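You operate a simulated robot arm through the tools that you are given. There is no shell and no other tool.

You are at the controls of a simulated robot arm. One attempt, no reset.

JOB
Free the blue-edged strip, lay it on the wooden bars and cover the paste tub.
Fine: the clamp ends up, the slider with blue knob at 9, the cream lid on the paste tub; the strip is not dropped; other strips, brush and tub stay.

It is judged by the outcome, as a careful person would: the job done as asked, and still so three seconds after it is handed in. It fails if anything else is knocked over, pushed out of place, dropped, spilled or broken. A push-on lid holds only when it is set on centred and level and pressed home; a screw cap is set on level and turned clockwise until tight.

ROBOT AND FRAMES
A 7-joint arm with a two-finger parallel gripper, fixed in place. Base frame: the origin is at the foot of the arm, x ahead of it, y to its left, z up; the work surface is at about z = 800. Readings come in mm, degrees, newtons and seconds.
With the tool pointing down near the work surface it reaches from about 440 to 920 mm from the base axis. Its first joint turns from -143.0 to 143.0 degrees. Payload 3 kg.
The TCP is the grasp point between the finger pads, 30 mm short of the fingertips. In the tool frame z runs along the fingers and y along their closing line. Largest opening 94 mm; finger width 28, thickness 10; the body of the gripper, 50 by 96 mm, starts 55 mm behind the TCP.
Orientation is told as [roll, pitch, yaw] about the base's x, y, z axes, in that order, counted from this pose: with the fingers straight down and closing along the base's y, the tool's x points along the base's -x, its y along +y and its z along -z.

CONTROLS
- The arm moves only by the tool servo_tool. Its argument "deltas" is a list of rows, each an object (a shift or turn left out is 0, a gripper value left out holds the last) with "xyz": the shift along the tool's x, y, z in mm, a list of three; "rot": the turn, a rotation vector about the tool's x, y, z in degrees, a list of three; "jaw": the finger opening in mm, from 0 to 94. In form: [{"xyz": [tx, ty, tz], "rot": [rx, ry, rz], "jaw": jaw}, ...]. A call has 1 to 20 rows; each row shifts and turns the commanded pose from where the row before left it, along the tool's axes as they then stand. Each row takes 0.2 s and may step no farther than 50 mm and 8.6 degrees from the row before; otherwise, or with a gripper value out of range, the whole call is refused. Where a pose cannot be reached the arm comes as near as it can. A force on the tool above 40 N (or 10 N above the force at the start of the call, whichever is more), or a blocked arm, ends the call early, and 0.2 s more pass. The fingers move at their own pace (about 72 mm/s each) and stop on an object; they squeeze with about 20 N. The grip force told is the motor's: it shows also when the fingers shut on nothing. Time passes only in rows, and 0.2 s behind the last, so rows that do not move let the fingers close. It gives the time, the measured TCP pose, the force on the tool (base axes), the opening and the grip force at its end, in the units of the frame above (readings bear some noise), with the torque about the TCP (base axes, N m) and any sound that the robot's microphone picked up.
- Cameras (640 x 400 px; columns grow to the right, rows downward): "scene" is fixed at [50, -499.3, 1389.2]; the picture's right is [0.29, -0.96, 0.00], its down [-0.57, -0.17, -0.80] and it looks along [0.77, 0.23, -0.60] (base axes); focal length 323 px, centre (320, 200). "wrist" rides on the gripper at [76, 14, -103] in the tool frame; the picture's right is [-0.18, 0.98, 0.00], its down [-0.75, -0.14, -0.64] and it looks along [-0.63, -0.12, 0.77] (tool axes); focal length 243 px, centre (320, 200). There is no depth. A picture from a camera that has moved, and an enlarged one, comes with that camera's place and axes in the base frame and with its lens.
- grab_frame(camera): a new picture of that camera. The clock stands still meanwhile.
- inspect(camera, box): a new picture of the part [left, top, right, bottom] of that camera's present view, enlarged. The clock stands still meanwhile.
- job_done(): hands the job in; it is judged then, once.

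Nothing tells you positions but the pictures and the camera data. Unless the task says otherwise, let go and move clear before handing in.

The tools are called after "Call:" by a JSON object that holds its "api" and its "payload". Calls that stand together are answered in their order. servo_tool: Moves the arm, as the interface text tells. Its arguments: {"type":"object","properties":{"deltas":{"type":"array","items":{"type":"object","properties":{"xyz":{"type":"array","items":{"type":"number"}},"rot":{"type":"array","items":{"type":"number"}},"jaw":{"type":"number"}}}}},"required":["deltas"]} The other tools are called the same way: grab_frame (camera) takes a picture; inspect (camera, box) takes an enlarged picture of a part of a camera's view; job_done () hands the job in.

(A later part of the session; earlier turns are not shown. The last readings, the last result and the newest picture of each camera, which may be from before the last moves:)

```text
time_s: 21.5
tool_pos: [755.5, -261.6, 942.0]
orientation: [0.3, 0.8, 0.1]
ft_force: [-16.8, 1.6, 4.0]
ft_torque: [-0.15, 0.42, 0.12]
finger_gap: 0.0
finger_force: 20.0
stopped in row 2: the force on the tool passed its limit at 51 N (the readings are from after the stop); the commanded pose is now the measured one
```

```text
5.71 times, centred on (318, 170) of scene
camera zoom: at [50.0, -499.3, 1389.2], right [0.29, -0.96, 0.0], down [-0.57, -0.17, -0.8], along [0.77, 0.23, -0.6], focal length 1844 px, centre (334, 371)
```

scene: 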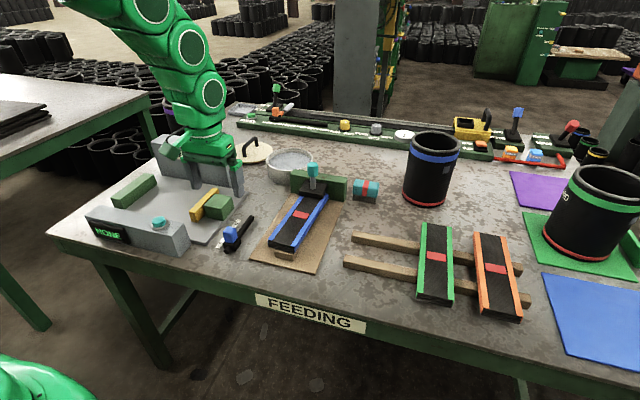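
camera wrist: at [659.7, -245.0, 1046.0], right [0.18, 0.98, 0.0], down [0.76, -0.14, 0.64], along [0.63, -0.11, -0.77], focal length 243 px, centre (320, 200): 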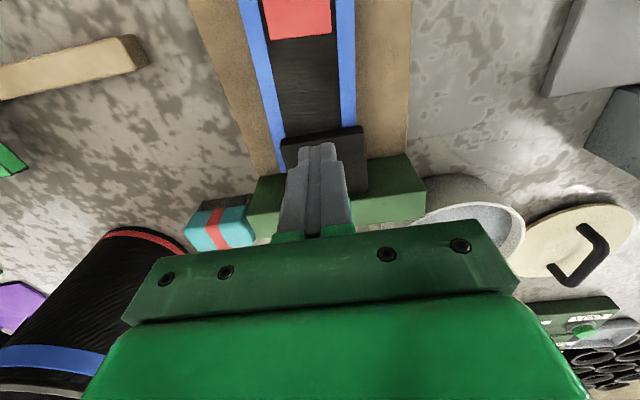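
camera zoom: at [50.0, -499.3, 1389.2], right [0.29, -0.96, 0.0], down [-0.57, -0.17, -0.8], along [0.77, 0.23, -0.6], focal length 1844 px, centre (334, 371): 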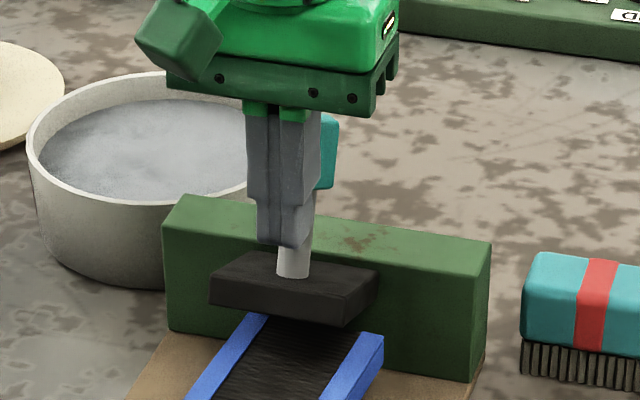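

The clamp has swung partly up and now stops firmly. I'll look from the wrist and then back off slightly to see whether it stays.

Call:
{"api": "grab_frame", "payload": {"camera": "wrist"}}

Call:
{"api": "inspect", "payload": {"camera": "wrist", "box": [240, 80, 440, 240]}}

Call:
{"api": "inspect", "payload": {"camera": "scene", "box": [294, 150, 340, 202]}}

```text
taken
camera wrist: at [680.9, -247.0, 1046.2], right [0.18, 0.98, 0.0], down [0.76, -0.14, 0.63], along [0.62, -0.11, -0.78], focal length 243 px, centre (320, 200)
```

wrist: 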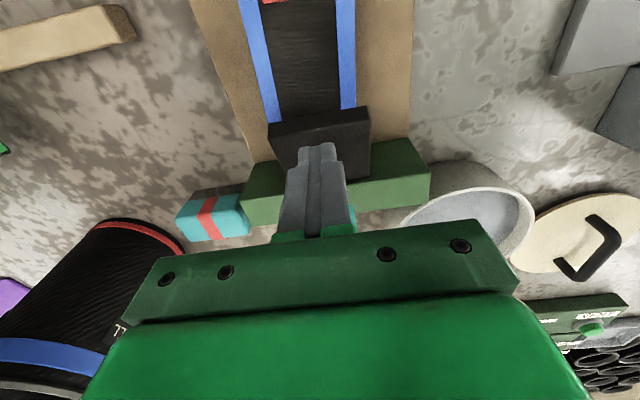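

```text
2.50 times, centred on (340, 160) of wrist
camera zoom: at [680.9, -247.0, 1046.2], right [0.18, 0.98, 0.0], down [0.76, -0.14, 0.63], along [0.62, -0.11, -0.78], focal length 606 px, centre (270, 300)
```

zoom: 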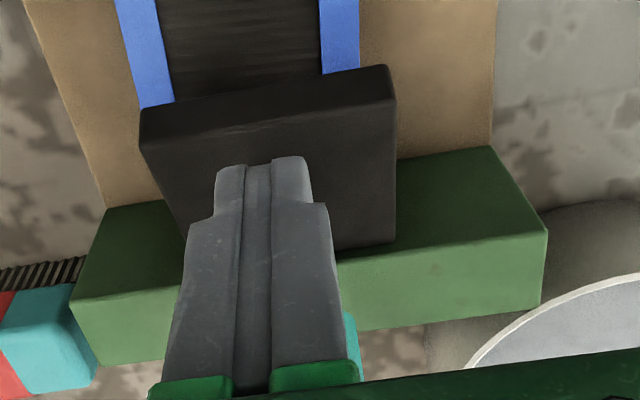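

```text
7.69 times, centred on (317, 176) of scene
camera zoom: at [50.0, -499.3, 1389.2], right [0.29, -0.96, 0.0], down [-0.57, -0.17, -0.8], along [0.77, 0.23, -0.6], focal length 2482 px, centre (343, 385)
```

zoom: 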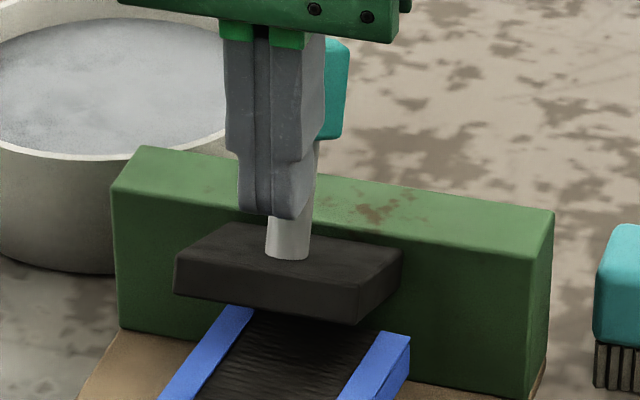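

Call:
{"api": "servo_tool", "payload": {"deltas": [{"xyz": [4, 0, 0]}, {"xyz": [4, 0, 0]}, {"xyz": [0, 0, 0]}]}}

Call:
{"api": "inspect", "payload": {"camera": "scene", "box": [294, 150, 340, 202]}}

```text
time_s: 22.3
tool_pos: [749.4, -261.4, 943.4]
orientation: [0.3, 0.5, 0.0]
ft_force: [-3.5, -0.6, 0.3]
ft_torque: [0.0, 0.05, 0.02]
finger_gap: 0.0
finger_force: 20.0
```

```text
7.69 times, centred on (317, 176) of scene
camera zoom: at [50.0, -499.3, 1389.2], right [0.29, -0.96, 0.0], down [-0.57, -0.17, -0.8], along [0.77, 0.23, -0.6], focal length 2482 px, centre (343, 385)
```

zoom: 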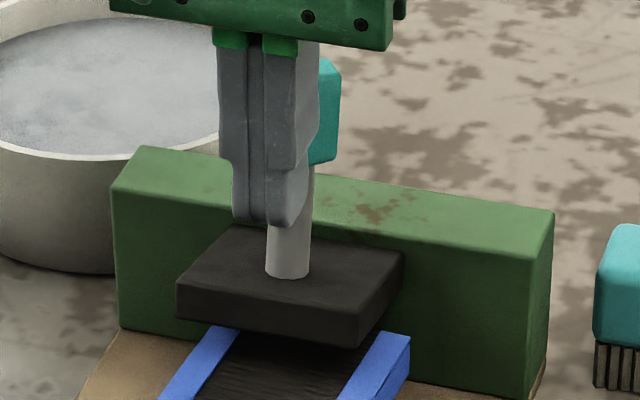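

The clamp leans back on the finger as I retreat, so it needs to be swung much further to stay up, yet something stopped it at about 24°. I'll push again in finer steps, slightly higher on the knob, to learn where the resistance comes from.

Call:
{"api": "servo_tool", "payload": {"deltas": [{"xyz": [-2, 0.5, -3]}, {"xyz": [-2, 0, -3]}, {"xyz": [-1.5, 0, -2]}, {"xyz": [-1, 0, 0]}]}}

Call:
{"api": "servo_tool", "payload": {"deltas": [{"xyz": [-1, 0, 0]}, {"xyz": [-1, 0, 0]}]}}

Call:
{"api": "inspect", "payload": {"camera": "scene", "box": [294, 150, 340, 202]}}

```text
time_s: 23.3
tool_pos: [755.7, -259.5, 949.7]
orientation: [0.3, 0.6, 0.2]
ft_force: [-7.8, 0.9, 2.0]
ft_torque: [0.02, 0.08, 0.03]
finger_gap: 0.2
finger_force: 19.8
```

```text
time_s: 23.9
tool_pos: [757.5, -261.6, 951.3]
orientation: [0.2, 0.5, 0.1]
ft_force: [-5.9, -0.6, 2.6]
ft_torque: [-0.01, 0.21, -0.02]
finger_gap: 0.1
finger_force: 19.9
```

```text
7.69 times, centred on (317, 176) of scene
camera zoom: at [50.0, -499.3, 1389.2], right [0.29, -0.96, 0.0], down [-0.57, -0.17, -0.8], along [0.77, 0.23, -0.6], focal length 2482 px, centre (343, 385)
```

zoom: 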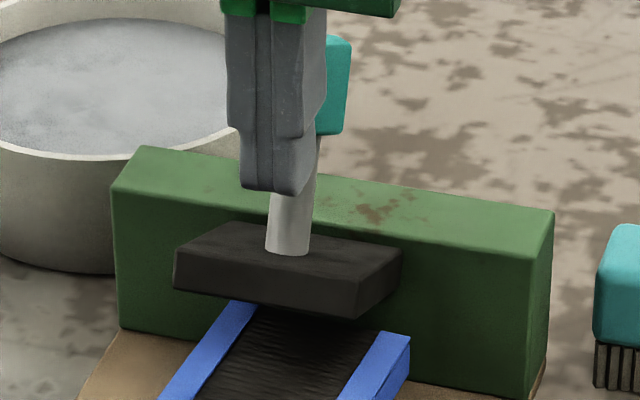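

It passes the previous point with only ~6 N when I push higher on the knob. Continuing in small steps.

Call:
{"api": "servo_tool", "payload": {"deltas": [{"xyz": [-2, 0, -0.5]}, {"xyz": [-2, 0, -0.5]}, {"xyz": [-2, 0, -0.5]}, {"xyz": [-2, 0, -0.5]}]}}

Call:
{"api": "inspect", "payload": {"camera": "scene", "box": [285, 135, 350, 205]}}

```text
time_s: 24.9
tool_pos: [763.9, -260.3, 955.3]
orientation: [0.4, 0.6, 0.2]
ft_force: [-28.4, 2.0, 23.5]
ft_torque: [0.22, 0.48, -0.08]
finger_gap: 0.1
finger_force: 20.6
```

```text
5.71 times, centred on (318, 170) of scene
camera zoom: at [50.0, -499.3, 1389.2], right [0.29, -0.96, 0.0], down [-0.57, -0.17, -0.8], along [0.77, 0.23, -0.6], focal length 1844 px, centre (334, 371)
```

zoom: 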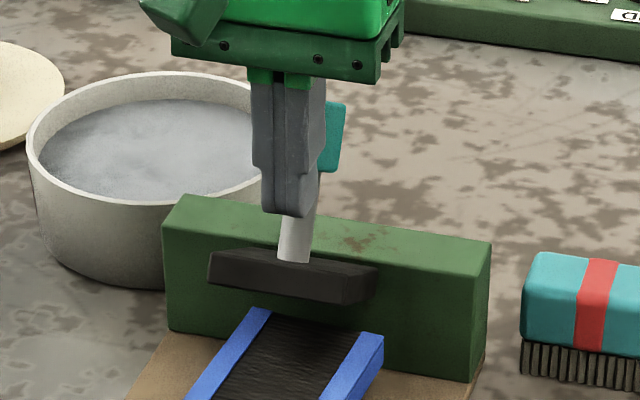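

Call:
{"api": "servo_tool", "payload": {"deltas": [{"xyz": [0, 0, 0]}, {"xyz": [0, 0, 0]}]}}

Call:
{"api": "inspect", "payload": {"camera": "scene", "box": [294, 145, 340, 200]}}

Call:
{"api": "inspect", "payload": {"camera": "wrist", "box": [240, 80, 440, 240]}}

```text
time_s: 25.5
tool_pos: [764.1, -260.0, 955.1]
orientation: [0.3, 0.7, 0.2]
ft_force: [-16.4, 4.1, 11.0]
ft_torque: [0.02, 0.33, 0.12]
finger_gap: 0.0
finger_force: 20.1
stopped in row 2: the force on the tool passed its limit at 48 N (the readings are from after the stop); the commanded pose is now the measured one
```

```text
7.27 times, centred on (317, 172) of scene
camera zoom: at [50.0, -499.3, 1389.2], right [0.29, -0.96, 0.0], down [-0.57, -0.17, -0.8], along [0.77, 0.23, -0.6], focal length 2346 px, centre (342, 400)
```

zoom: 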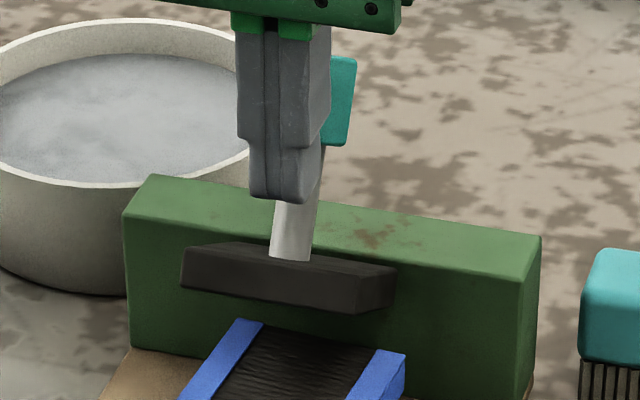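

```text
2.50 times, centred on (340, 160) of wrist
camera zoom: at [688.7, -246.8, 1058.5], right [0.18, 0.98, 0.0], down [0.76, -0.14, 0.63], along [0.62, -0.11, -0.77], focal length 606 px, centre (270, 300)
```

zoom: 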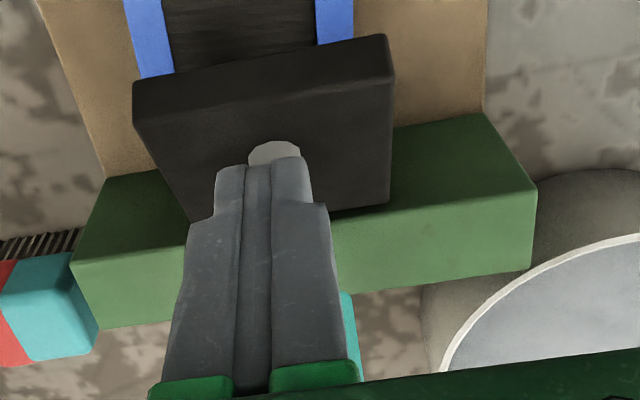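

The force grows even when holding still, and earlier raising the tool freed it, so the fingertips seem to wedge as the plate comes up. I'll raise first, then keep pushing.

Call:
{"api": "servo_tool", "payload": {"deltas": [{"xyz": [0, 0, -3]}, {"xyz": [0, 0, -3]}, {"xyz": [0, 0, -3]}]}}

```text
time_s: 26.3
tool_pos: [764.7, -261.0, 963.0]
orientation: [0.3, 0.6, 0.2]
ft_force: [0.2, -0.2, 0.1]
ft_torque: [-0.02, 0.04, 0.01]
finger_gap: 0.0
finger_force: 19.8
```

Call:
{"api": "inspect", "payload": {"camera": "scene", "box": [294, 145, 340, 200]}}

Call:
{"api": "inspect", "payload": {"camera": "wrist", "box": [240, 80, 440, 240]}}

```text
7.27 times, centred on (317, 172) of scene
camera zoom: at [50.0, -499.3, 1389.2], right [0.29, -0.96, 0.0], down [-0.57, -0.17, -0.8], along [0.77, 0.23, -0.6], focal length 2346 px, centre (342, 400)
```

zoom: 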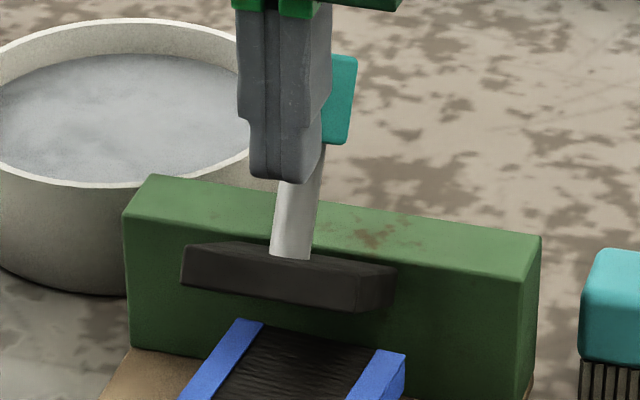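

```text
2.50 times, centred on (340, 160) of wrist
camera zoom: at [689.3, -247.1, 1066.9], right [0.18, 0.98, 0.0], down [0.76, -0.14, 0.63], along [0.62, -0.11, -0.77], focal length 606 px, centre (270, 300)
```

zoom: 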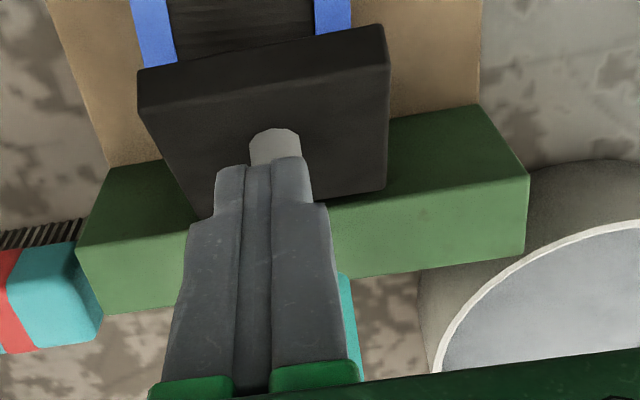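

The force dropped to zero and the clamp stays tilted by itself, so it looks latched up at its stop. I'll back away and verify.

Call:
{"api": "servo_tool", "payload": {"deltas": [{"xyz": [5, 0, -5]}, {"xyz": [15, 0, -10]}, {"xyz": [30, 0, -20]}, {"xyz": [0, 0, 0]}]}}

Call:
{"api": "inspect", "payload": {"camera": "scene", "box": [294, 145, 340, 200]}}

Call:
{"api": "grab_frame", "payload": {"camera": "wrist"}}

```text
time_s: 27.3
tool_pos: [715.3, -261.9, 1000.2]
orientation: [0.1, 0.6, 0.1]
ft_force: [-0.6, 0.5, -0.3]
ft_torque: [0.02, -0.01, 0.0]
finger_gap: 0.3
finger_force: 20.0
```

```text
7.27 times, centred on (317, 172) of scene
camera zoom: at [50.0, -499.3, 1389.2], right [0.29, -0.96, 0.0], down [-0.57, -0.17, -0.8], along [0.77, 0.23, -0.6], focal length 2346 px, centre (342, 400)
```

zoom: 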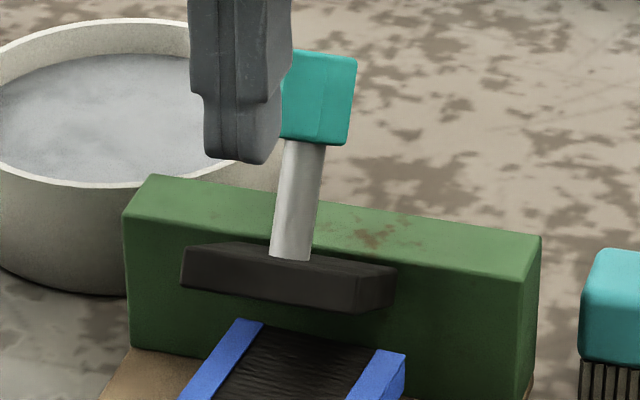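

```text
taken
camera wrist: at [640.3, -248.0, 1103.6], right [0.18, 0.98, 0.0], down [0.76, -0.14, 0.63], along [0.62, -0.11, -0.77], focal length 243 px, centre (320, 200)
```

wrist: 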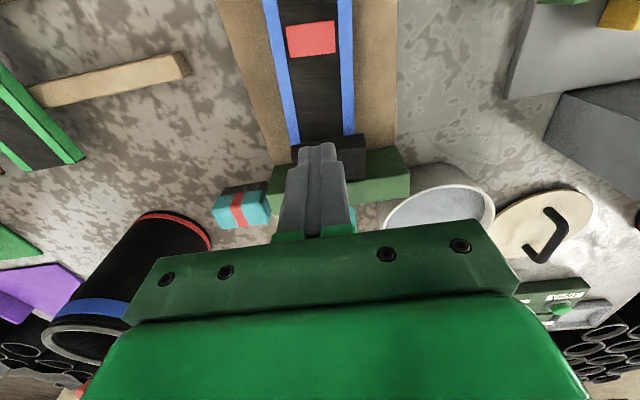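

The clamp stays up on its own. Next I'll examine the strip for its exact extents and what lies around it before grasping.

Call:
{"api": "servo_tool", "payload": {"deltas": [{"xyz": [30, 0, -5], "jaw": 94}, {"xyz": [40, 0, 0]}, {"xyz": [40, 0, 0]}, {"xyz": [30, 0, 0]}]}}

Call:
{"api": "grab_frame", "payload": {"camera": "wrist"}}

Call:
{"api": "inspect", "payload": {"camera": "scene", "box": [250, 180, 350, 275]}}

Call:
{"api": "inspect", "payload": {"camera": "wrist", "box": [200, 0, 440, 190]}}

```text
time_s: 28.3
tool_pos: [574.6, -261.8, 1005.4]
orientation: [0.3, 0.6, 0.0]
ft_force: [-0.1, 0.7, -0.2]
ft_torque: [0.02, -0.01, 0.02]
finger_gap: 93.9
finger_force: 0.1
```

```text
taken
camera wrist: at [499.3, -248.0, 1107.9], right [0.18, 0.98, 0.0], down [0.76, -0.14, 0.63], along [0.62, -0.11, -0.77], focal length 243 px, centre (320, 200)
```

wrist: 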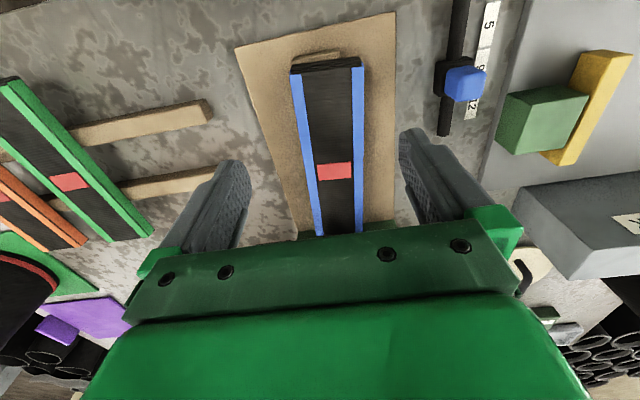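

```text
4.21 times, centred on (300, 228) of scene
camera zoom: at [50.0, -499.3, 1389.2], right [0.29, -0.96, 0.0], down [-0.57, -0.17, -0.8], along [0.77, 0.23, -0.6], focal length 1358 px, centre (404, 84)
```

zoom: 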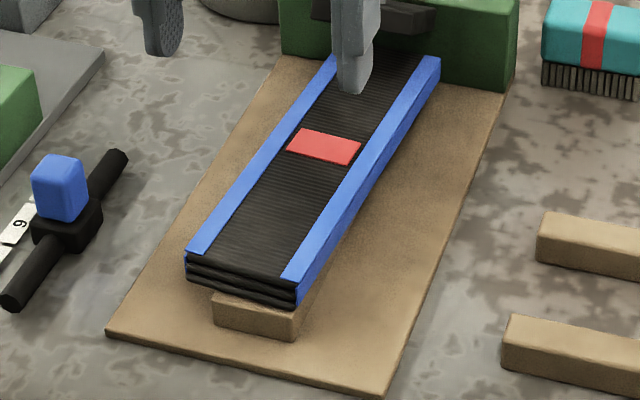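

```text
2.11 times, centred on (320, 95) of wrist
camera zoom: at [499.3, -248.0, 1107.9], right [0.18, 0.98, 0.0], down [0.76, -0.14, 0.63], along [0.62, -0.11, -0.77], focal length 511 px, centre (320, 421)
```

zoom: 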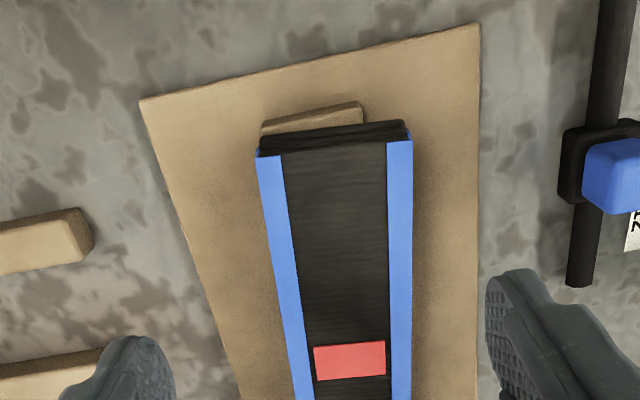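

The strip's middle (red label) is near (665, -262), top z≈847, about 70 mm wide, 20 mm thick, yawed about -4.4°; its far end sits under the raised plate with a little clearance. I'll move above the middle, align the yaw, and check.

Call:
{"api": "servo_tool", "payload": {"deltas": [{"xyz": [-30, 0, 0], "rot": [0.3, -0.6, 0]}, {"xyz": [-30, 0, 10], "rot": [0, 0, 4.4]}, {"xyz": [-30, -2, 25]}, {"xyz": [0, 0, 30]}, {"xyz": [0, 0, 20]}]}}

Call:
{"api": "grab_frame", "payload": {"camera": "wrist"}}

Call:
{"api": "inspect", "payload": {"camera": "scene", "box": [250, 170, 350, 265]}}

```text
time_s: 29.5
tool_pos: [664.2, -264.6, 916.3]
orientation: [0.0, 0.1, -4.3]
ft_force: [-1.0, -0.8, -0.5]
ft_torque: [0.02, 0.0, -0.02]
finger_gap: 94.2
finger_force: 0.0
```

```text
taken
camera wrist: at [589.2, -245.0, 1020.0], right [0.26, 0.97, 0.0], down [0.74, -0.2, 0.64], along [0.62, -0.17, -0.77], focal length 243 px, centre (320, 200)
```

wrist: 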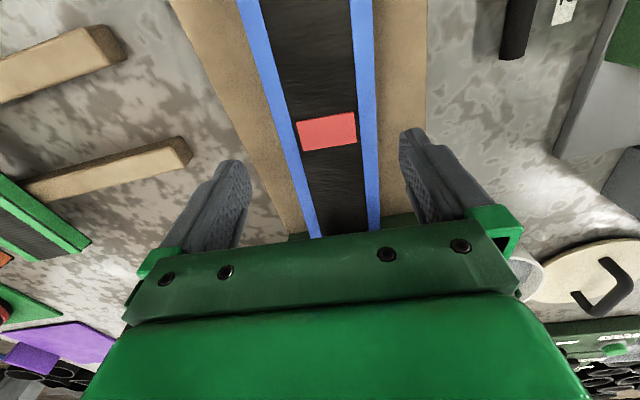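

```text
4.21 times, centred on (300, 218) of scene
camera zoom: at [50.0, -499.3, 1389.2], right [0.29, -0.96, 0.0], down [-0.57, -0.17, -0.8], along [0.77, 0.23, -0.6], focal length 1358 px, centre (404, 126)
```

zoom: 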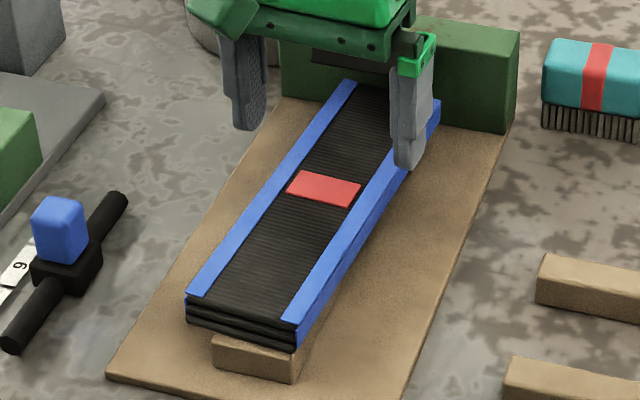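

The strip's centre line is about 4 mm to +y of the fingers; I'll correct that and descend so the pads straddle the strip's sides.

Call:
{"api": "servo_tool", "payload": {"deltas": [{"xyz": [-0.7, 4, 10]}, {"xyz": [0, 0, 25]}, {"xyz": [0, 0, 20]}]}}

Call:
{"api": "grab_frame", "payload": {"camera": "wrist"}}

Call:
{"api": "inspect", "payload": {"camera": "scene", "box": [250, 170, 350, 265]}}

```text
time_s: 30.3
tool_pos: [666.1, -261.3, 866.6]
orientation: [-0.1, -0.3, -4.3]
ft_force: [0.3, 0.2, 0.4]
ft_torque: [0.0, 0.03, 0.0]
finger_gap: 94.0
finger_force: 0.0
```

```text
taken
camera wrist: at [590.8, -241.6, 969.2], right [0.26, 0.97, 0.0], down [0.74, -0.2, 0.64], along [0.62, -0.17, -0.76], focal length 243 px, centre (320, 200)
```

wrist: 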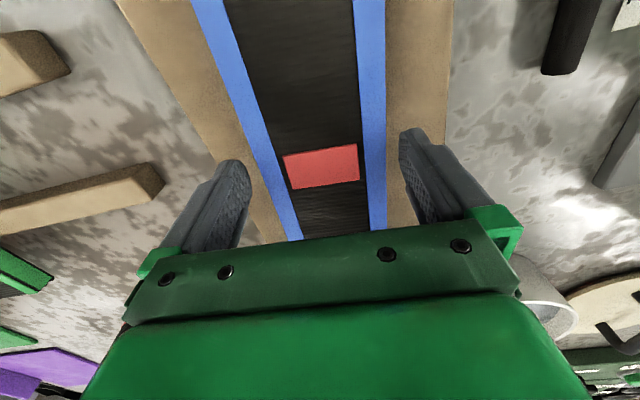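

```text
4.21 times, centred on (300, 218) of scene
camera zoom: at [50.0, -499.3, 1389.2], right [0.29, -0.96, 0.0], down [-0.57, -0.17, -0.8], along [0.77, 0.23, -0.6], focal length 1358 px, centre (404, 126)
```

zoom: 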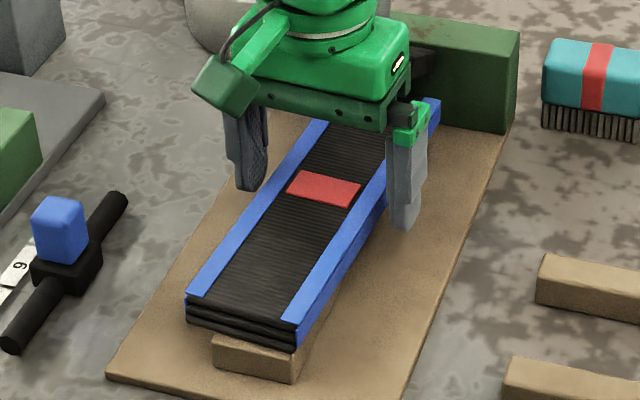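

Aligned. Descending the last 20 mm and closing on the strip's sides.

Call:
{"api": "servo_tool", "payload": {"deltas": [{"xyz": [0, 0, 10]}, {"xyz": [0, 0, 10]}, {"xyz": [0, 0, 1]}]}}

Call:
{"api": "inspect", "payload": {"camera": "scene", "box": [250, 170, 350, 265]}}

```text
time_s: 31.1
tool_pos: [665.2, -260.7, 843.3]
orientation: [0.0, 0.1, -4.2]
ft_force: [-0.7, 0.2, -0.6]
ft_torque: [0.0, -0.05, 0.02]
finger_gap: 93.8
finger_force: 0.0
```

```text
4.21 times, centred on (300, 218) of scene
camera zoom: at [50.0, -499.3, 1389.2], right [0.29, -0.96, 0.0], down [-0.57, -0.17, -0.8], along [0.77, 0.23, -0.6], focal length 1358 px, centre (404, 126)
```

zoom: 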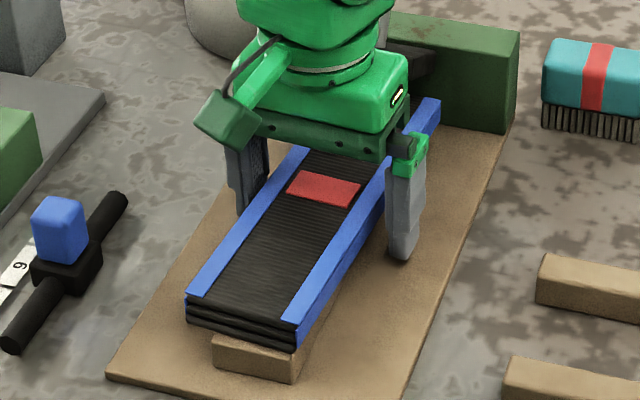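

Call:
{"api": "servo_tool", "payload": {"deltas": [{"jaw": 50}, {"jaw": 50}, {"jaw": 50}]}}

Call:
{"api": "inspect", "payload": {"camera": "scene", "box": [250, 170, 350, 265]}}

```text
time_s: 31.9
tool_pos: [666.4, -260.8, 843.7]
orientation: [-0.1, 0.0, -4.3]
ft_force: [0.3, -0.3, 0.3]
ft_torque: [-0.02, 0.01, 0.02]
finger_gap: 73.9
finger_force: 20.2
```

```text
4.21 times, centred on (300, 218) of scene
camera zoom: at [50.0, -499.3, 1389.2], right [0.29, -0.96, 0.0], down [-0.57, -0.17, -0.8], along [0.77, 0.23, -0.6], focal length 1358 px, centre (404, 126)
```

zoom: 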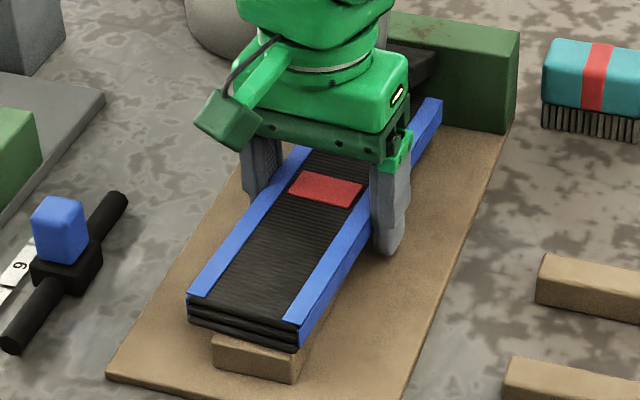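

The strip is held at 73.9 mm. I'll lift a few millimetres and see that it comes up level and clear of the plate.

Call:
{"api": "servo_tool", "payload": {"deltas": [{"xyz": [0, 0, -2]}, {"xyz": [0, 0, -2]}, {"xyz": [0, 0, -2]}]}}

Call:
{"api": "inspect", "payload": {"camera": "scene", "box": [250, 170, 350, 265]}}

```text
time_s: 32.7
tool_pos: [665.9, -260.9, 850.6]
orientation: [0.0, 0.0, -4.3]
ft_force: [-5.4, 0.8, -6.6]
ft_torque: [0.04, 0.52, 0.13]
finger_gap: 73.9
finger_force: 20.1
```

```text
4.21 times, centred on (300, 218) of scene
camera zoom: at [50.0, -499.3, 1389.2], right [0.29, -0.96, 0.0], down [-0.57, -0.17, -0.8], along [0.77, 0.23, -0.6], focal length 1358 px, centre (404, 126)
```

zoom: 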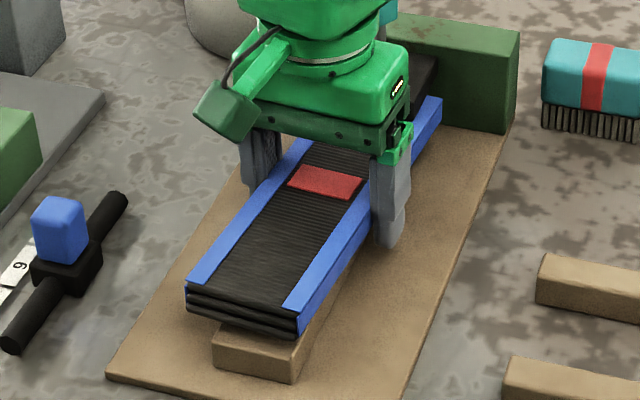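

The far end seems to just touch the tilted plate, so I'll draw the strip straight back along its own axis to clear it before lifting more.

Call:
{"api": "servo_tool", "payload": {"deltas": [{"xyz": [3, 0, 0]}, {"xyz": [4, 0, 0]}, {"xyz": [6, 0, 0]}, {"xyz": [8, 0, 0]}, {"xyz": [8, 0, 0]}, {"xyz": [8, 0, 0]}, {"xyz": [8, 0, 0]}, {"xyz": [8, 0, 0]}, {"xyz": [5, 0, 0]}]}}

Call:
{"api": "grab_frame", "payload": {"camera": "scene"}}

Call:
{"api": "inspect", "payload": {"camera": "scene", "box": [250, 150, 350, 265]}}

```text
time_s: 34.7
tool_pos: [607.5, -258.1, 849.4]
orientation: [-0.1, -0.1, -4.4]
ft_force: [-0.2, 0.4, -0.3]
ft_torque: [-0.01, 0.01, -0.04]
finger_gap: 73.7
finger_force: 20.6
```

```text
taken
```

scene: 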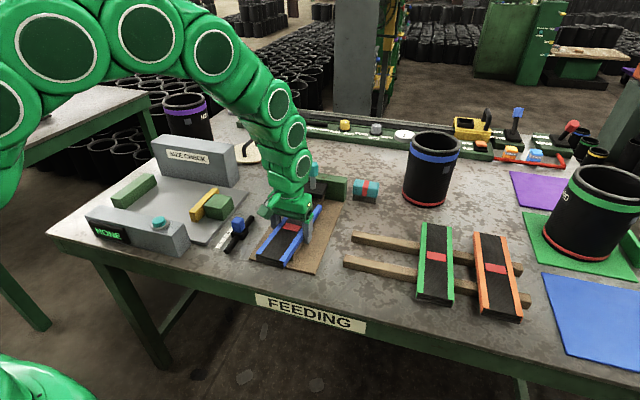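

```text
3.48 times, centred on (300, 208) of scene
camera zoom: at [50.0, -499.3, 1389.2], right [0.29, -0.96, 0.0], down [-0.57, -0.17, -0.8], along [0.77, 0.23, -0.6], focal length 1122 px, centre (390, 174)
```

zoom: 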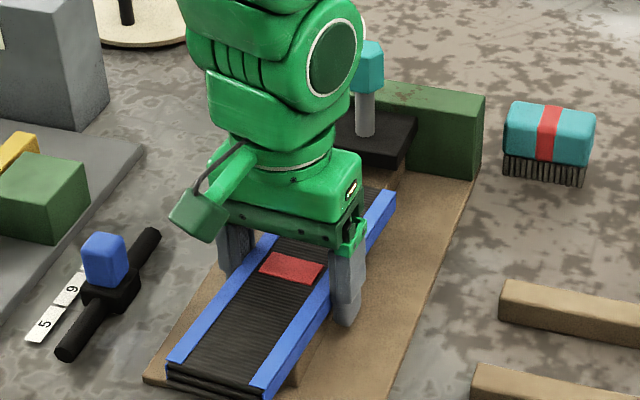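

The strip is clear, but the clamp tipped back down as the strip left; I'll raise it again afterwards. Now I lift the strip straight up.

Call:
{"api": "servo_tool", "payload": {"deltas": [{"xyz": [0, 0, -5]}, {"xyz": [0, 0, -10]}, {"xyz": [0, 0, -15]}, {"xyz": [0, 0, -15]}, {"xyz": [0, 0, -10]}]}}

Call:
{"api": "inspect", "payload": {"camera": "scene", "box": [230, 130, 400, 275]}}

Call:
{"api": "grab_frame", "payload": {"camera": "wrist"}}

```text
time_s: 35.9
tool_pos: [606.3, -255.9, 905.6]
orientation: [0.0, 0.0, -4.3]
ft_force: [0.7, -0.2, -0.8]
ft_torque: [0.02, 0.0, -0.01]
finger_gap: 74.2
finger_force: 20.0
```

```text
2.76 times, centred on (315, 202) of scene
camera zoom: at [50.0, -499.3, 1389.2], right [0.29, -0.96, 0.0], down [-0.57, -0.17, -0.8], along [0.77, 0.23, -0.6], focal length 890 px, centre (334, 193)
```

zoom: 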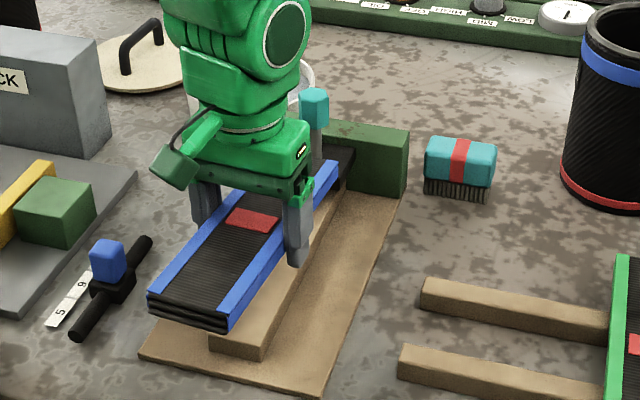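

```text
taken
camera wrist: at [531.8, -236.5, 1007.6], right [0.26, 0.97, 0.0], down [0.74, -0.2, 0.64], along [0.62, -0.17, -0.77], focal length 243 px, centre (320, 200)
```

wrist: 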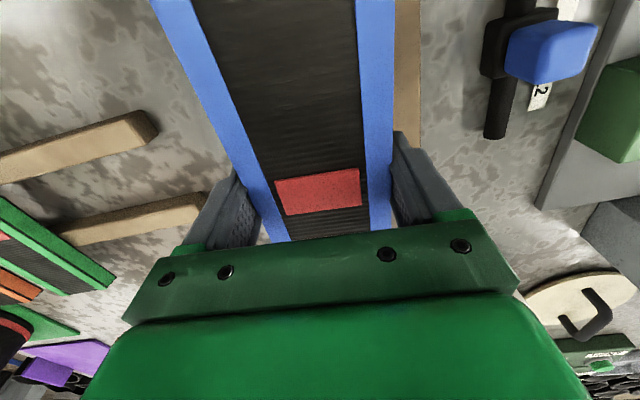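

The strip hangs level and firmly held. I'll straighten the yaw and carry it over to the free part of the bars, around (617, -485).

Call:
{"api": "servo_tool", "payload": {"deltas": [{"rot": [0, 0, -4.3]}, {"xyz": [0, -20, 0]}, {"xyz": [0, -35, 0]}, {"xyz": [0, -40, 0]}, {"xyz": [-5, -40, 0]}, {"xyz": [-5, -40, 0]}, {"xyz": [0, -35, 0]}, {"xyz": [0, -18, 0]}]}}

Call:
{"api": "grab_frame", "payload": {"camera": "wrist"}}

Call:
{"api": "inspect", "payload": {"camera": "scene", "box": [320, 180, 540, 330]}}

```text
time_s: 37.7
tool_pos: [618.7, -484.8, 904.9]
orientation: [0.0, 0.0, 0.1]
ft_force: [0.1, -0.1, -0.7]
ft_torque: [-0.02, 0.01, 0.0]
finger_gap: 73.5
finger_force: 19.9
```

```text
taken
camera wrist: at [542.0, -471.0, 1008.2], right [0.18, 0.98, 0.0], down [0.75, -0.14, 0.64], along [0.63, -0.12, -0.77], focal length 243 px, centre (320, 200)
```

wrist: 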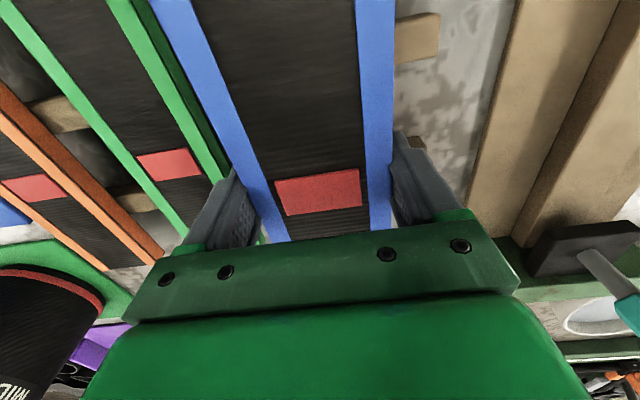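

```text
2.67 times, centred on (430, 255) of scene
camera zoom: at [50.0, -499.3, 1389.2], right [0.29, -0.96, 0.0], down [-0.57, -0.17, -0.8], along [0.77, 0.23, -0.6], focal length 860 px, centre (27, 53)
```

zoom: 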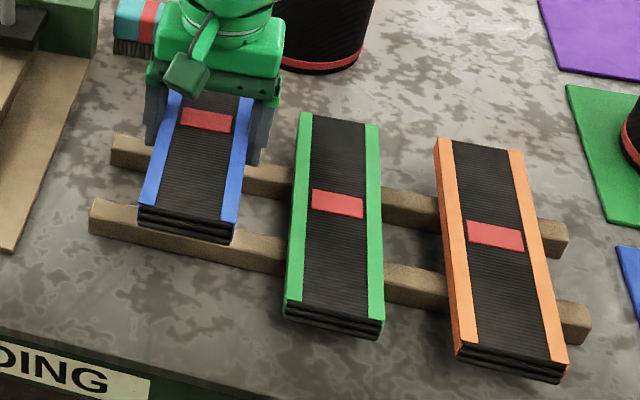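

The strip hangs over free bar space, well clear of the green strip. Lowering gently now.

Call:
{"api": "servo_tool", "payload": {"deltas": [{"xyz": [0, 0, 15]}, {"xyz": [0, 0, 15]}, {"xyz": [0, 0, 12]}, {"xyz": [0, 0, 8]}]}}

Call:
{"api": "inspect", "payload": {"camera": "scene", "box": [320, 180, 480, 300]}}

```text
time_s: 38.7
tool_pos: [619.0, -485.7, 855.3]
orientation: [-0.1, 0.0, 0.0]
ft_force: [0.3, -0.3, -1.0]
ft_torque: [-0.02, -0.02, -0.03]
finger_gap: 73.7
finger_force: 19.8
```

```text
3.33 times, centred on (400, 240) of scene
camera zoom: at [50.0, -499.3, 1389.2], right [0.29, -0.96, 0.0], down [-0.57, -0.17, -0.8], along [0.77, 0.23, -0.6], focal length 1075 px, centre (53, 67)
```

zoom: 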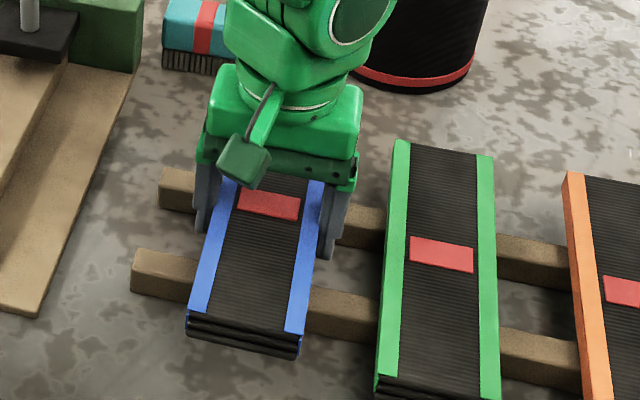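

Call:
{"api": "servo_tool", "payload": {"deltas": [{"xyz": [0, 0, 3]}, {"xyz": [0, 0, 3]}, {"xyz": [0, 0, 2]}]}}

Call:
{"api": "servo_tool", "payload": {"deltas": [{"xyz": [0, 0, 2]}]}}

Call:
{"api": "servo_tool", "payload": {"deltas": [{"xyz": [0, 0, 2]}]}}

```text
time_s: 39.5
tool_pos: [616.3, -484.8, 846.5]
orientation: [0.0, 0.0, 0.0]
ft_force: [0.5, -0.7, -1.0]
ft_torque: [0.02, -0.02, 0.01]
finger_gap: 73.7
finger_force: 20.1
```

```text
time_s: 39.9
tool_pos: [617.2, -484.9, 844.7]
orientation: [0.0, -0.1, 0.0]
ft_force: [-0.4, -0.3, -0.9]
ft_torque: [0.03, -0.01, -0.03]
finger_gap: 73.7
finger_force: 19.6
```

```text
time_s: 40.3
tool_pos: [619.3, -485.0, 842.0]
orientation: [-0.1, 0.1, 0.0]
ft_force: [-0.1, 0.8, 0.0]
ft_torque: [0.03, 0.06, -0.01]
finger_gap: 74.0
finger_force: 20.1
```

Call:
{"api": "servo_tool", "payload": {"deltas": [{"xyz": [0, 0, 1]}, {"xyz": [0, 0, 0]}]}}

Call:
{"api": "inspect", "payload": {"camera": "scene", "box": [350, 200, 440, 290]}}

```text
time_s: 40.9
tool_pos: [617.9, -485.1, 840.8]
orientation: [-0.1, -0.1, 0.0]
ft_force: [-0.2, 0.1, 1.6]
ft_torque: [0.08, -0.13, 0.01]
finger_gap: 74.0
finger_force: 19.8
```

```text
4.44 times, centred on (395, 245) of scene
camera zoom: at [50.0, -499.3, 1389.2], right [0.29, -0.96, 0.0], down [-0.57, -0.17, -0.8], along [0.77, 0.23, -0.6], focal length 1434 px, centre (-13, 0)
```

zoom: 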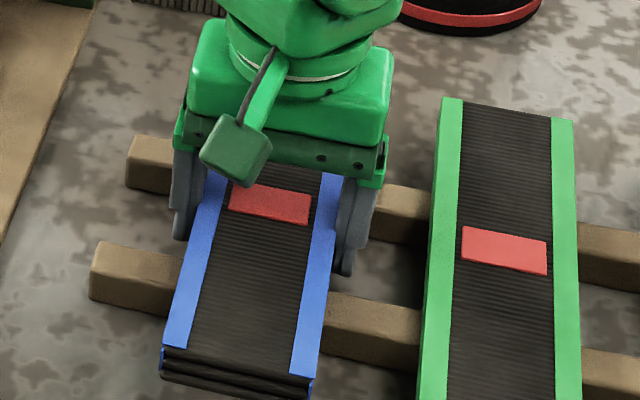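

Call:
{"api": "servo_tool", "payload": {"deltas": [{"xyz": [0, 0, 0.6]}, {"xyz": [0, 0, 0]}]}}

```text
time_s: 41.5
tool_pos: [618.2, -485.2, 841.5]
orientation: [0.0, -0.1, 0.0]
ft_force: [-2.1, 0.2, 9.3]
ft_torque: [0.21, -0.56, 0.06]
finger_gap: 73.7
finger_force: 20.1
```

The strip is resting on the bars (9 N support). Opening the fingers and rising.

Call:
{"api": "servo_tool", "payload": {"deltas": [{"xyz": [0, 0, -0.4]}, {"jaw": 94}, {"jaw": 94}, {"xyz": [0, 0, -10]}, {"xyz": [0, 0, -25]}, {"xyz": [0, 0, -40]}, {"xyz": [0, 0, -45]}]}}

Call:
{"api": "grab_frame", "payload": {"camera": "scene"}}

Call:
{"api": "inspect", "payload": {"camera": "scene", "box": [330, 190, 540, 330]}}

Call:
{"api": "inspect", "payload": {"camera": "scene", "box": [250, 130, 350, 275]}}

```text
time_s: 43.1
tool_pos: [617.7, -485.0, 962.1]
orientation: [-0.2, -0.1, 0.0]
ft_force: [0.2, -0.8, 0.1]
ft_torque: [0.02, -0.03, -0.03]
finger_gap: 94.1
finger_force: 0.1
```

```text
taken
```

scene: 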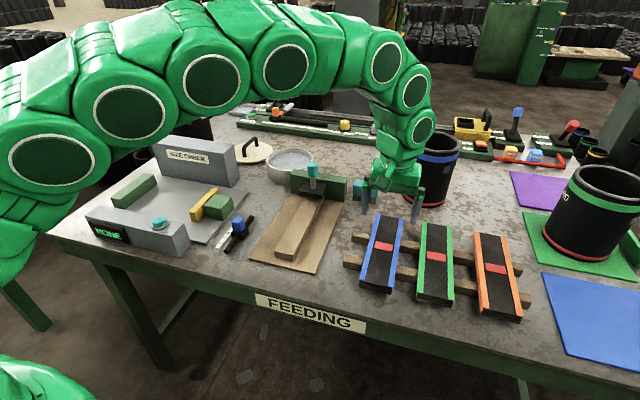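

```text
2.86 times, centred on (435, 260) of scene
camera zoom: at [50.0, -499.3, 1389.2], right [0.29, -0.96, 0.0], down [-0.57, -0.17, -0.8], along [0.77, 0.23, -0.6], focal length 922 px, centre (-9, 29)
```

zoom: 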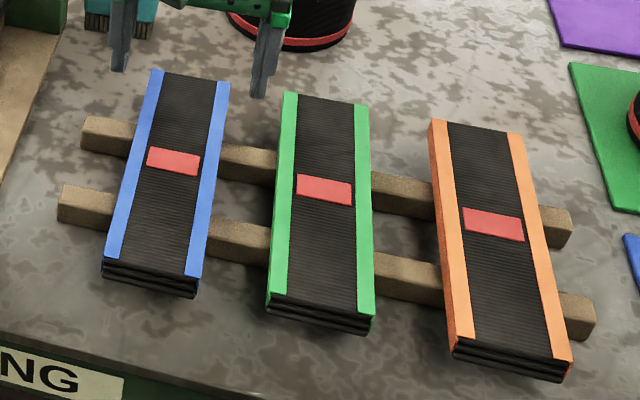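

```text
2.76 times, centred on (300, 202) of scene
camera zoom: at [50.0, -499.3, 1389.2], right [0.29, -0.96, 0.0], down [-0.57, -0.17, -0.8], along [0.77, 0.23, -0.6], focal length 890 px, centre (375, 193)
```

zoom: 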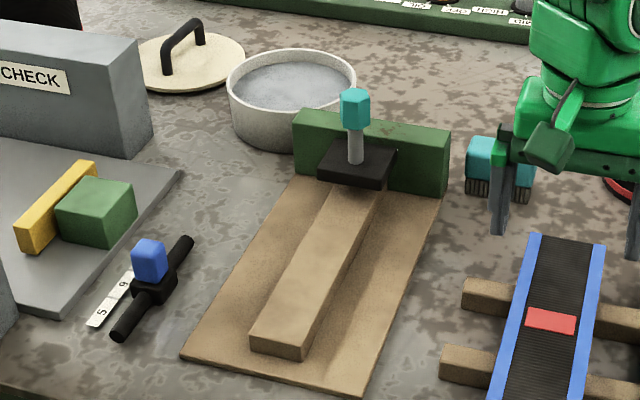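

The blue strip lies across both bars, clear of the others. Now I go back and raise the clamp again by pushing its knob from the near side.

Call:
{"api": "servo_tool", "payload": {"deltas": [{"xyz": [-10, 20, -15]}, {"xyz": [-20, 40, -8], "jaw": 0}, {"xyz": [-20, 40, 0]}, {"xyz": [-20, 40, 0]}, {"xyz": [-20, 40, 0]}, {"xyz": [-20, 36, 0]}, {"xyz": [-2, 8, 0]}, {"xyz": [0, 0, 20]}, {"xyz": [0, 0, 14]}]}}

Call:
{"api": "inspect", "payload": {"camera": "scene", "box": [285, 140, 345, 200]}}

Call:
{"api": "grab_frame", "payload": {"camera": "wrist"}}

```text
time_s: 45.1
tool_pos: [729.6, -260.7, 949.9]
orientation: [-0.1, -0.1, -0.1]
ft_force: [0.8, 0.4, -0.3]
ft_torque: [0.0, 0.01, 0.03]
finger_gap: 0.0
finger_force: 20.4
```

```text
6.67 times, centred on (315, 170) of scene
camera zoom: at [50.0, -499.3, 1389.2], right [0.29, -0.96, 0.0], down [-0.57, -0.17, -0.8], along [0.77, 0.23, -0.6], focal length 2151 px, centre (353, 400)
```

zoom: 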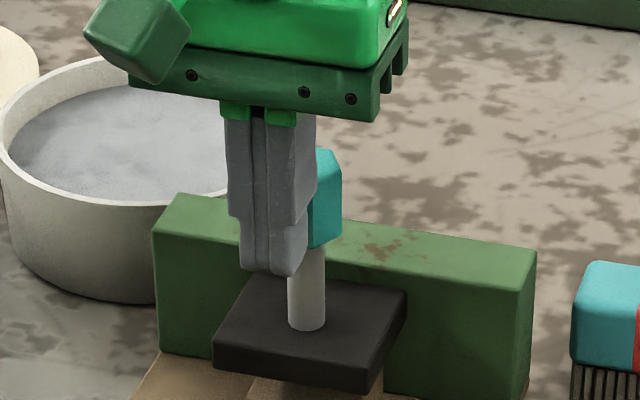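

```text
taken
camera wrist: at [652.3, -246.2, 1052.6], right [0.19, 0.98, 0.0], down [0.75, -0.14, 0.64], along [0.63, -0.12, -0.77], focal length 243 px, centre (320, 200)
```

wrist: 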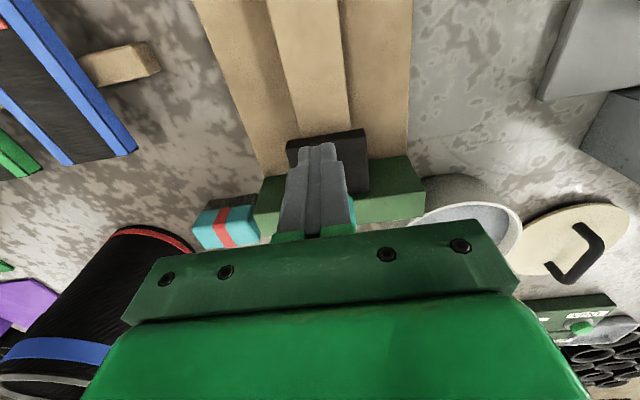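

Call:
{"api": "servo_tool", "payload": {"deltas": [{"xyz": [-4, 0, 0]}, {"xyz": [-4, 0, 0]}, {"xyz": [-3, 0, 0]}, {"xyz": [-3, 0, 0]}, {"xyz": [-3, 0, 0]}, {"xyz": [-3, 0, 0]}, {"xyz": [-3, 0, -1]}, {"xyz": [-2, 0, -1]}]}}

Call:
{"api": "inspect", "payload": {"camera": "scene", "box": [285, 140, 345, 200]}}

```text
time_s: 46.2
tool_pos: [743.1, -261.6, 952.9]
orientation: [0.1, 0.2, -0.1]
ft_force: [-9.8, 2.5, 2.4]
ft_torque: [-0.02, 0.29, 0.06]
finger_gap: 0.0
finger_force: 20.1
stopped in row 5: the force on the tool passed its limit at 48 N (the readings are from after the stop); the commanded pose is now the measured one
```

```text
6.67 times, centred on (315, 170) of scene
camera zoom: at [50.0, -499.3, 1389.2], right [0.29, -0.96, 0.0], down [-0.57, -0.17, -0.8], along [0.77, 0.23, -0.6], focal length 2151 px, centre (353, 400)
```

zoom: 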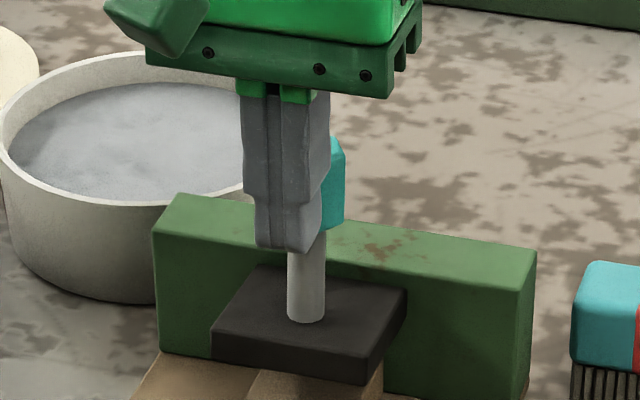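

Friction lifts against the pure +x push; the knob needs to travel up as well as forward. I'll follow its arc: forward and up together.

Call:
{"api": "servo_tool", "payload": {"deltas": [{"xyz": [-2.4, 0.5, -1.7]}, {"xyz": [-2.4, 0, -1.7]}, {"xyz": [-2.4, 0, -1.6]}, {"xyz": [-2.5, 0, -1.4]}]}}

Call:
{"api": "inspect", "payload": {"camera": "scene", "box": [285, 140, 345, 200]}}

```text
time_s: 46.8
tool_pos: [744.8, -261.4, 953.6]
orientation: [0.0, 0.5, -0.1]
ft_force: [-9.5, 2.7, 2.5]
ft_torque: [-0.04, 0.24, 0.04]
finger_gap: 0.1
finger_force: 20.3
stopped in row 2: the force on the tool passed its limit at 44 N (the readings are from after the stop); the commanded pose is now the measured one
```

```text
6.67 times, centred on (315, 170) of scene
camera zoom: at [50.0, -499.3, 1389.2], right [0.29, -0.96, 0.0], down [-0.57, -0.17, -0.8], along [0.77, 0.23, -0.6], focal length 2151 px, centre (353, 400)
```

zoom: 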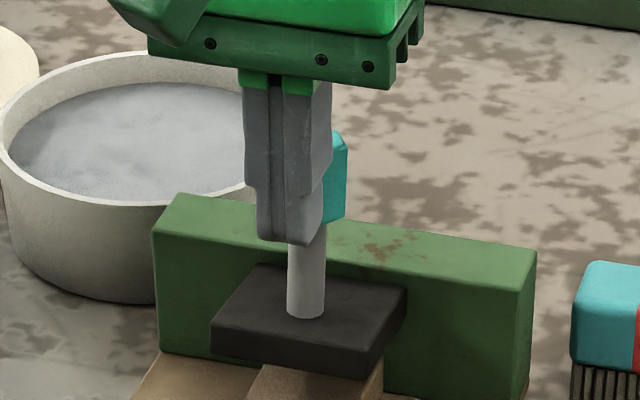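

It is making progress but resists fast pushing; I'll creep along the arc more slowly.

Call:
{"api": "servo_tool", "payload": {"deltas": [{"xyz": [-0.8, 0, -0.6]}, {"xyz": [-0.8, 0, -0.6]}, {"xyz": [-0.8, 0, -0.6]}, {"xyz": [-0.8, 0, -0.5]}, {"xyz": [-0.8, 0, -0.5]}, {"xyz": [-0.8, 0, -0.5]}, {"xyz": [-0.8, 0, -0.5]}, {"xyz": [-0.8, 0, -0.4]}]}}

```text
time_s: 47.6
tool_pos: [746.7, -261.6, 955.5]
orientation: [-0.1, 0.6, -0.1]
ft_force: [-10.9, 2.3, 3.1]
ft_torque: [-0.07, 0.31, 0.07]
finger_gap: 0.2
finger_force: 19.7
stopped in row 3: the force on the tool passed its limit at 41 N (the readings are from after the stop); the commanded pose is now the measured one
```

Call:
{"api": "servo_tool", "payload": {"deltas": [{"xyz": [0, 0, -1.5]}, {"xyz": [-1.2, 0, -1.3]}, {"xyz": [-1.2, 0, -1.3]}, {"xyz": [-1.2, 0, -1.2]}, {"xyz": [-1.2, 0, -1.2]}]}}

```text
time_s: 48.8
tool_pos: [752.4, -262.6, 962.6]
orientation: [-0.1, 0.4, -0.2]
ft_force: [-18.3, -4.9, 9.6]
ft_torque: [-0.13, 0.42, -0.02]
finger_gap: 0.2
finger_force: 19.7
```

Better: rising together with the push works. Continuing along the arc.

Call:
{"api": "servo_tool", "payload": {"deltas": [{"xyz": [-1.2, 0.5, -0.6]}, {"xyz": [-1.2, 0, -0.6]}, {"xyz": [-1.2, 0, -0.6]}, {"xyz": [-1.2, 0, -0.5]}, {"xyz": [-1.2, 0, -0.5]}, {"xyz": [-1.2, 0, -0.5]}]}}

Call:
{"api": "inspect", "payload": {"camera": "scene", "box": [285, 140, 345, 200]}}

```text
time_s: 49.7
tool_pos: [755.1, -262.4, 964.6]
orientation: [0.0, 0.5, -0.1]
ft_force: [-14.3, 2.9, 11.0]
ft_torque: [-0.03, 0.24, 0.11]
finger_gap: 0.1
finger_force: 20.7
stopped in row 4: the force on the tool passed its limit at 41 N (the readings are from after the stop); the commanded pose is now the measured one
```

```text
6.67 times, centred on (315, 170) of scene
camera zoom: at [50.0, -499.3, 1389.2], right [0.29, -0.96, 0.0], down [-0.57, -0.17, -0.8], along [0.77, 0.23, -0.6], focal length 2151 px, centre (353, 400)
```

zoom: 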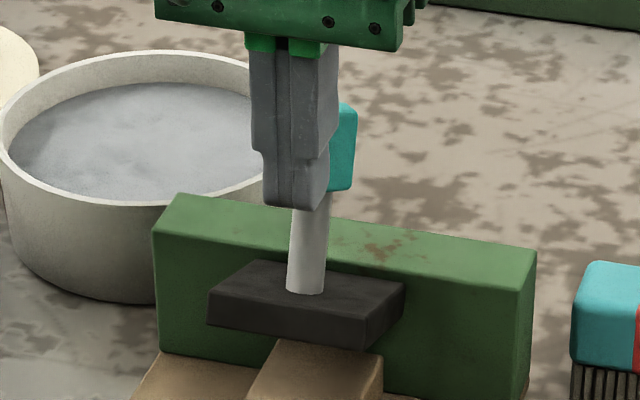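

Call:
{"api": "servo_tool", "payload": {"deltas": [{"xyz": [0, 0.5, -1]}, {"xyz": [-1.2, 0, -1]}, {"xyz": [-1.2, 0, -1]}, {"xyz": [-1.2, 0, -1]}, {"xyz": [-1.2, 0, -1]}]}}

Call:
{"api": "inspect", "payload": {"camera": "scene", "box": [285, 140, 345, 200]}}

```text
time_s: 50.9
tool_pos: [760.6, -261.5, 969.7]
orientation: [0.0, 0.4, -0.1]
ft_force: [-6.2, -3.4, 2.8]
ft_torque: [-0.06, 0.15, -0.04]
finger_gap: 0.1
finger_force: 20.0
```

```text
6.67 times, centred on (315, 170) of scene
camera zoom: at [50.0, -499.3, 1389.2], right [0.29, -0.96, 0.0], down [-0.57, -0.17, -0.8], along [0.77, 0.23, -0.6], focal length 2151 px, centre (353, 400)
```

zoom: 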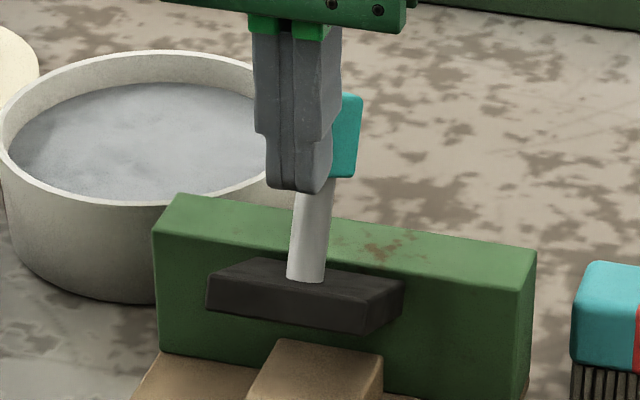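

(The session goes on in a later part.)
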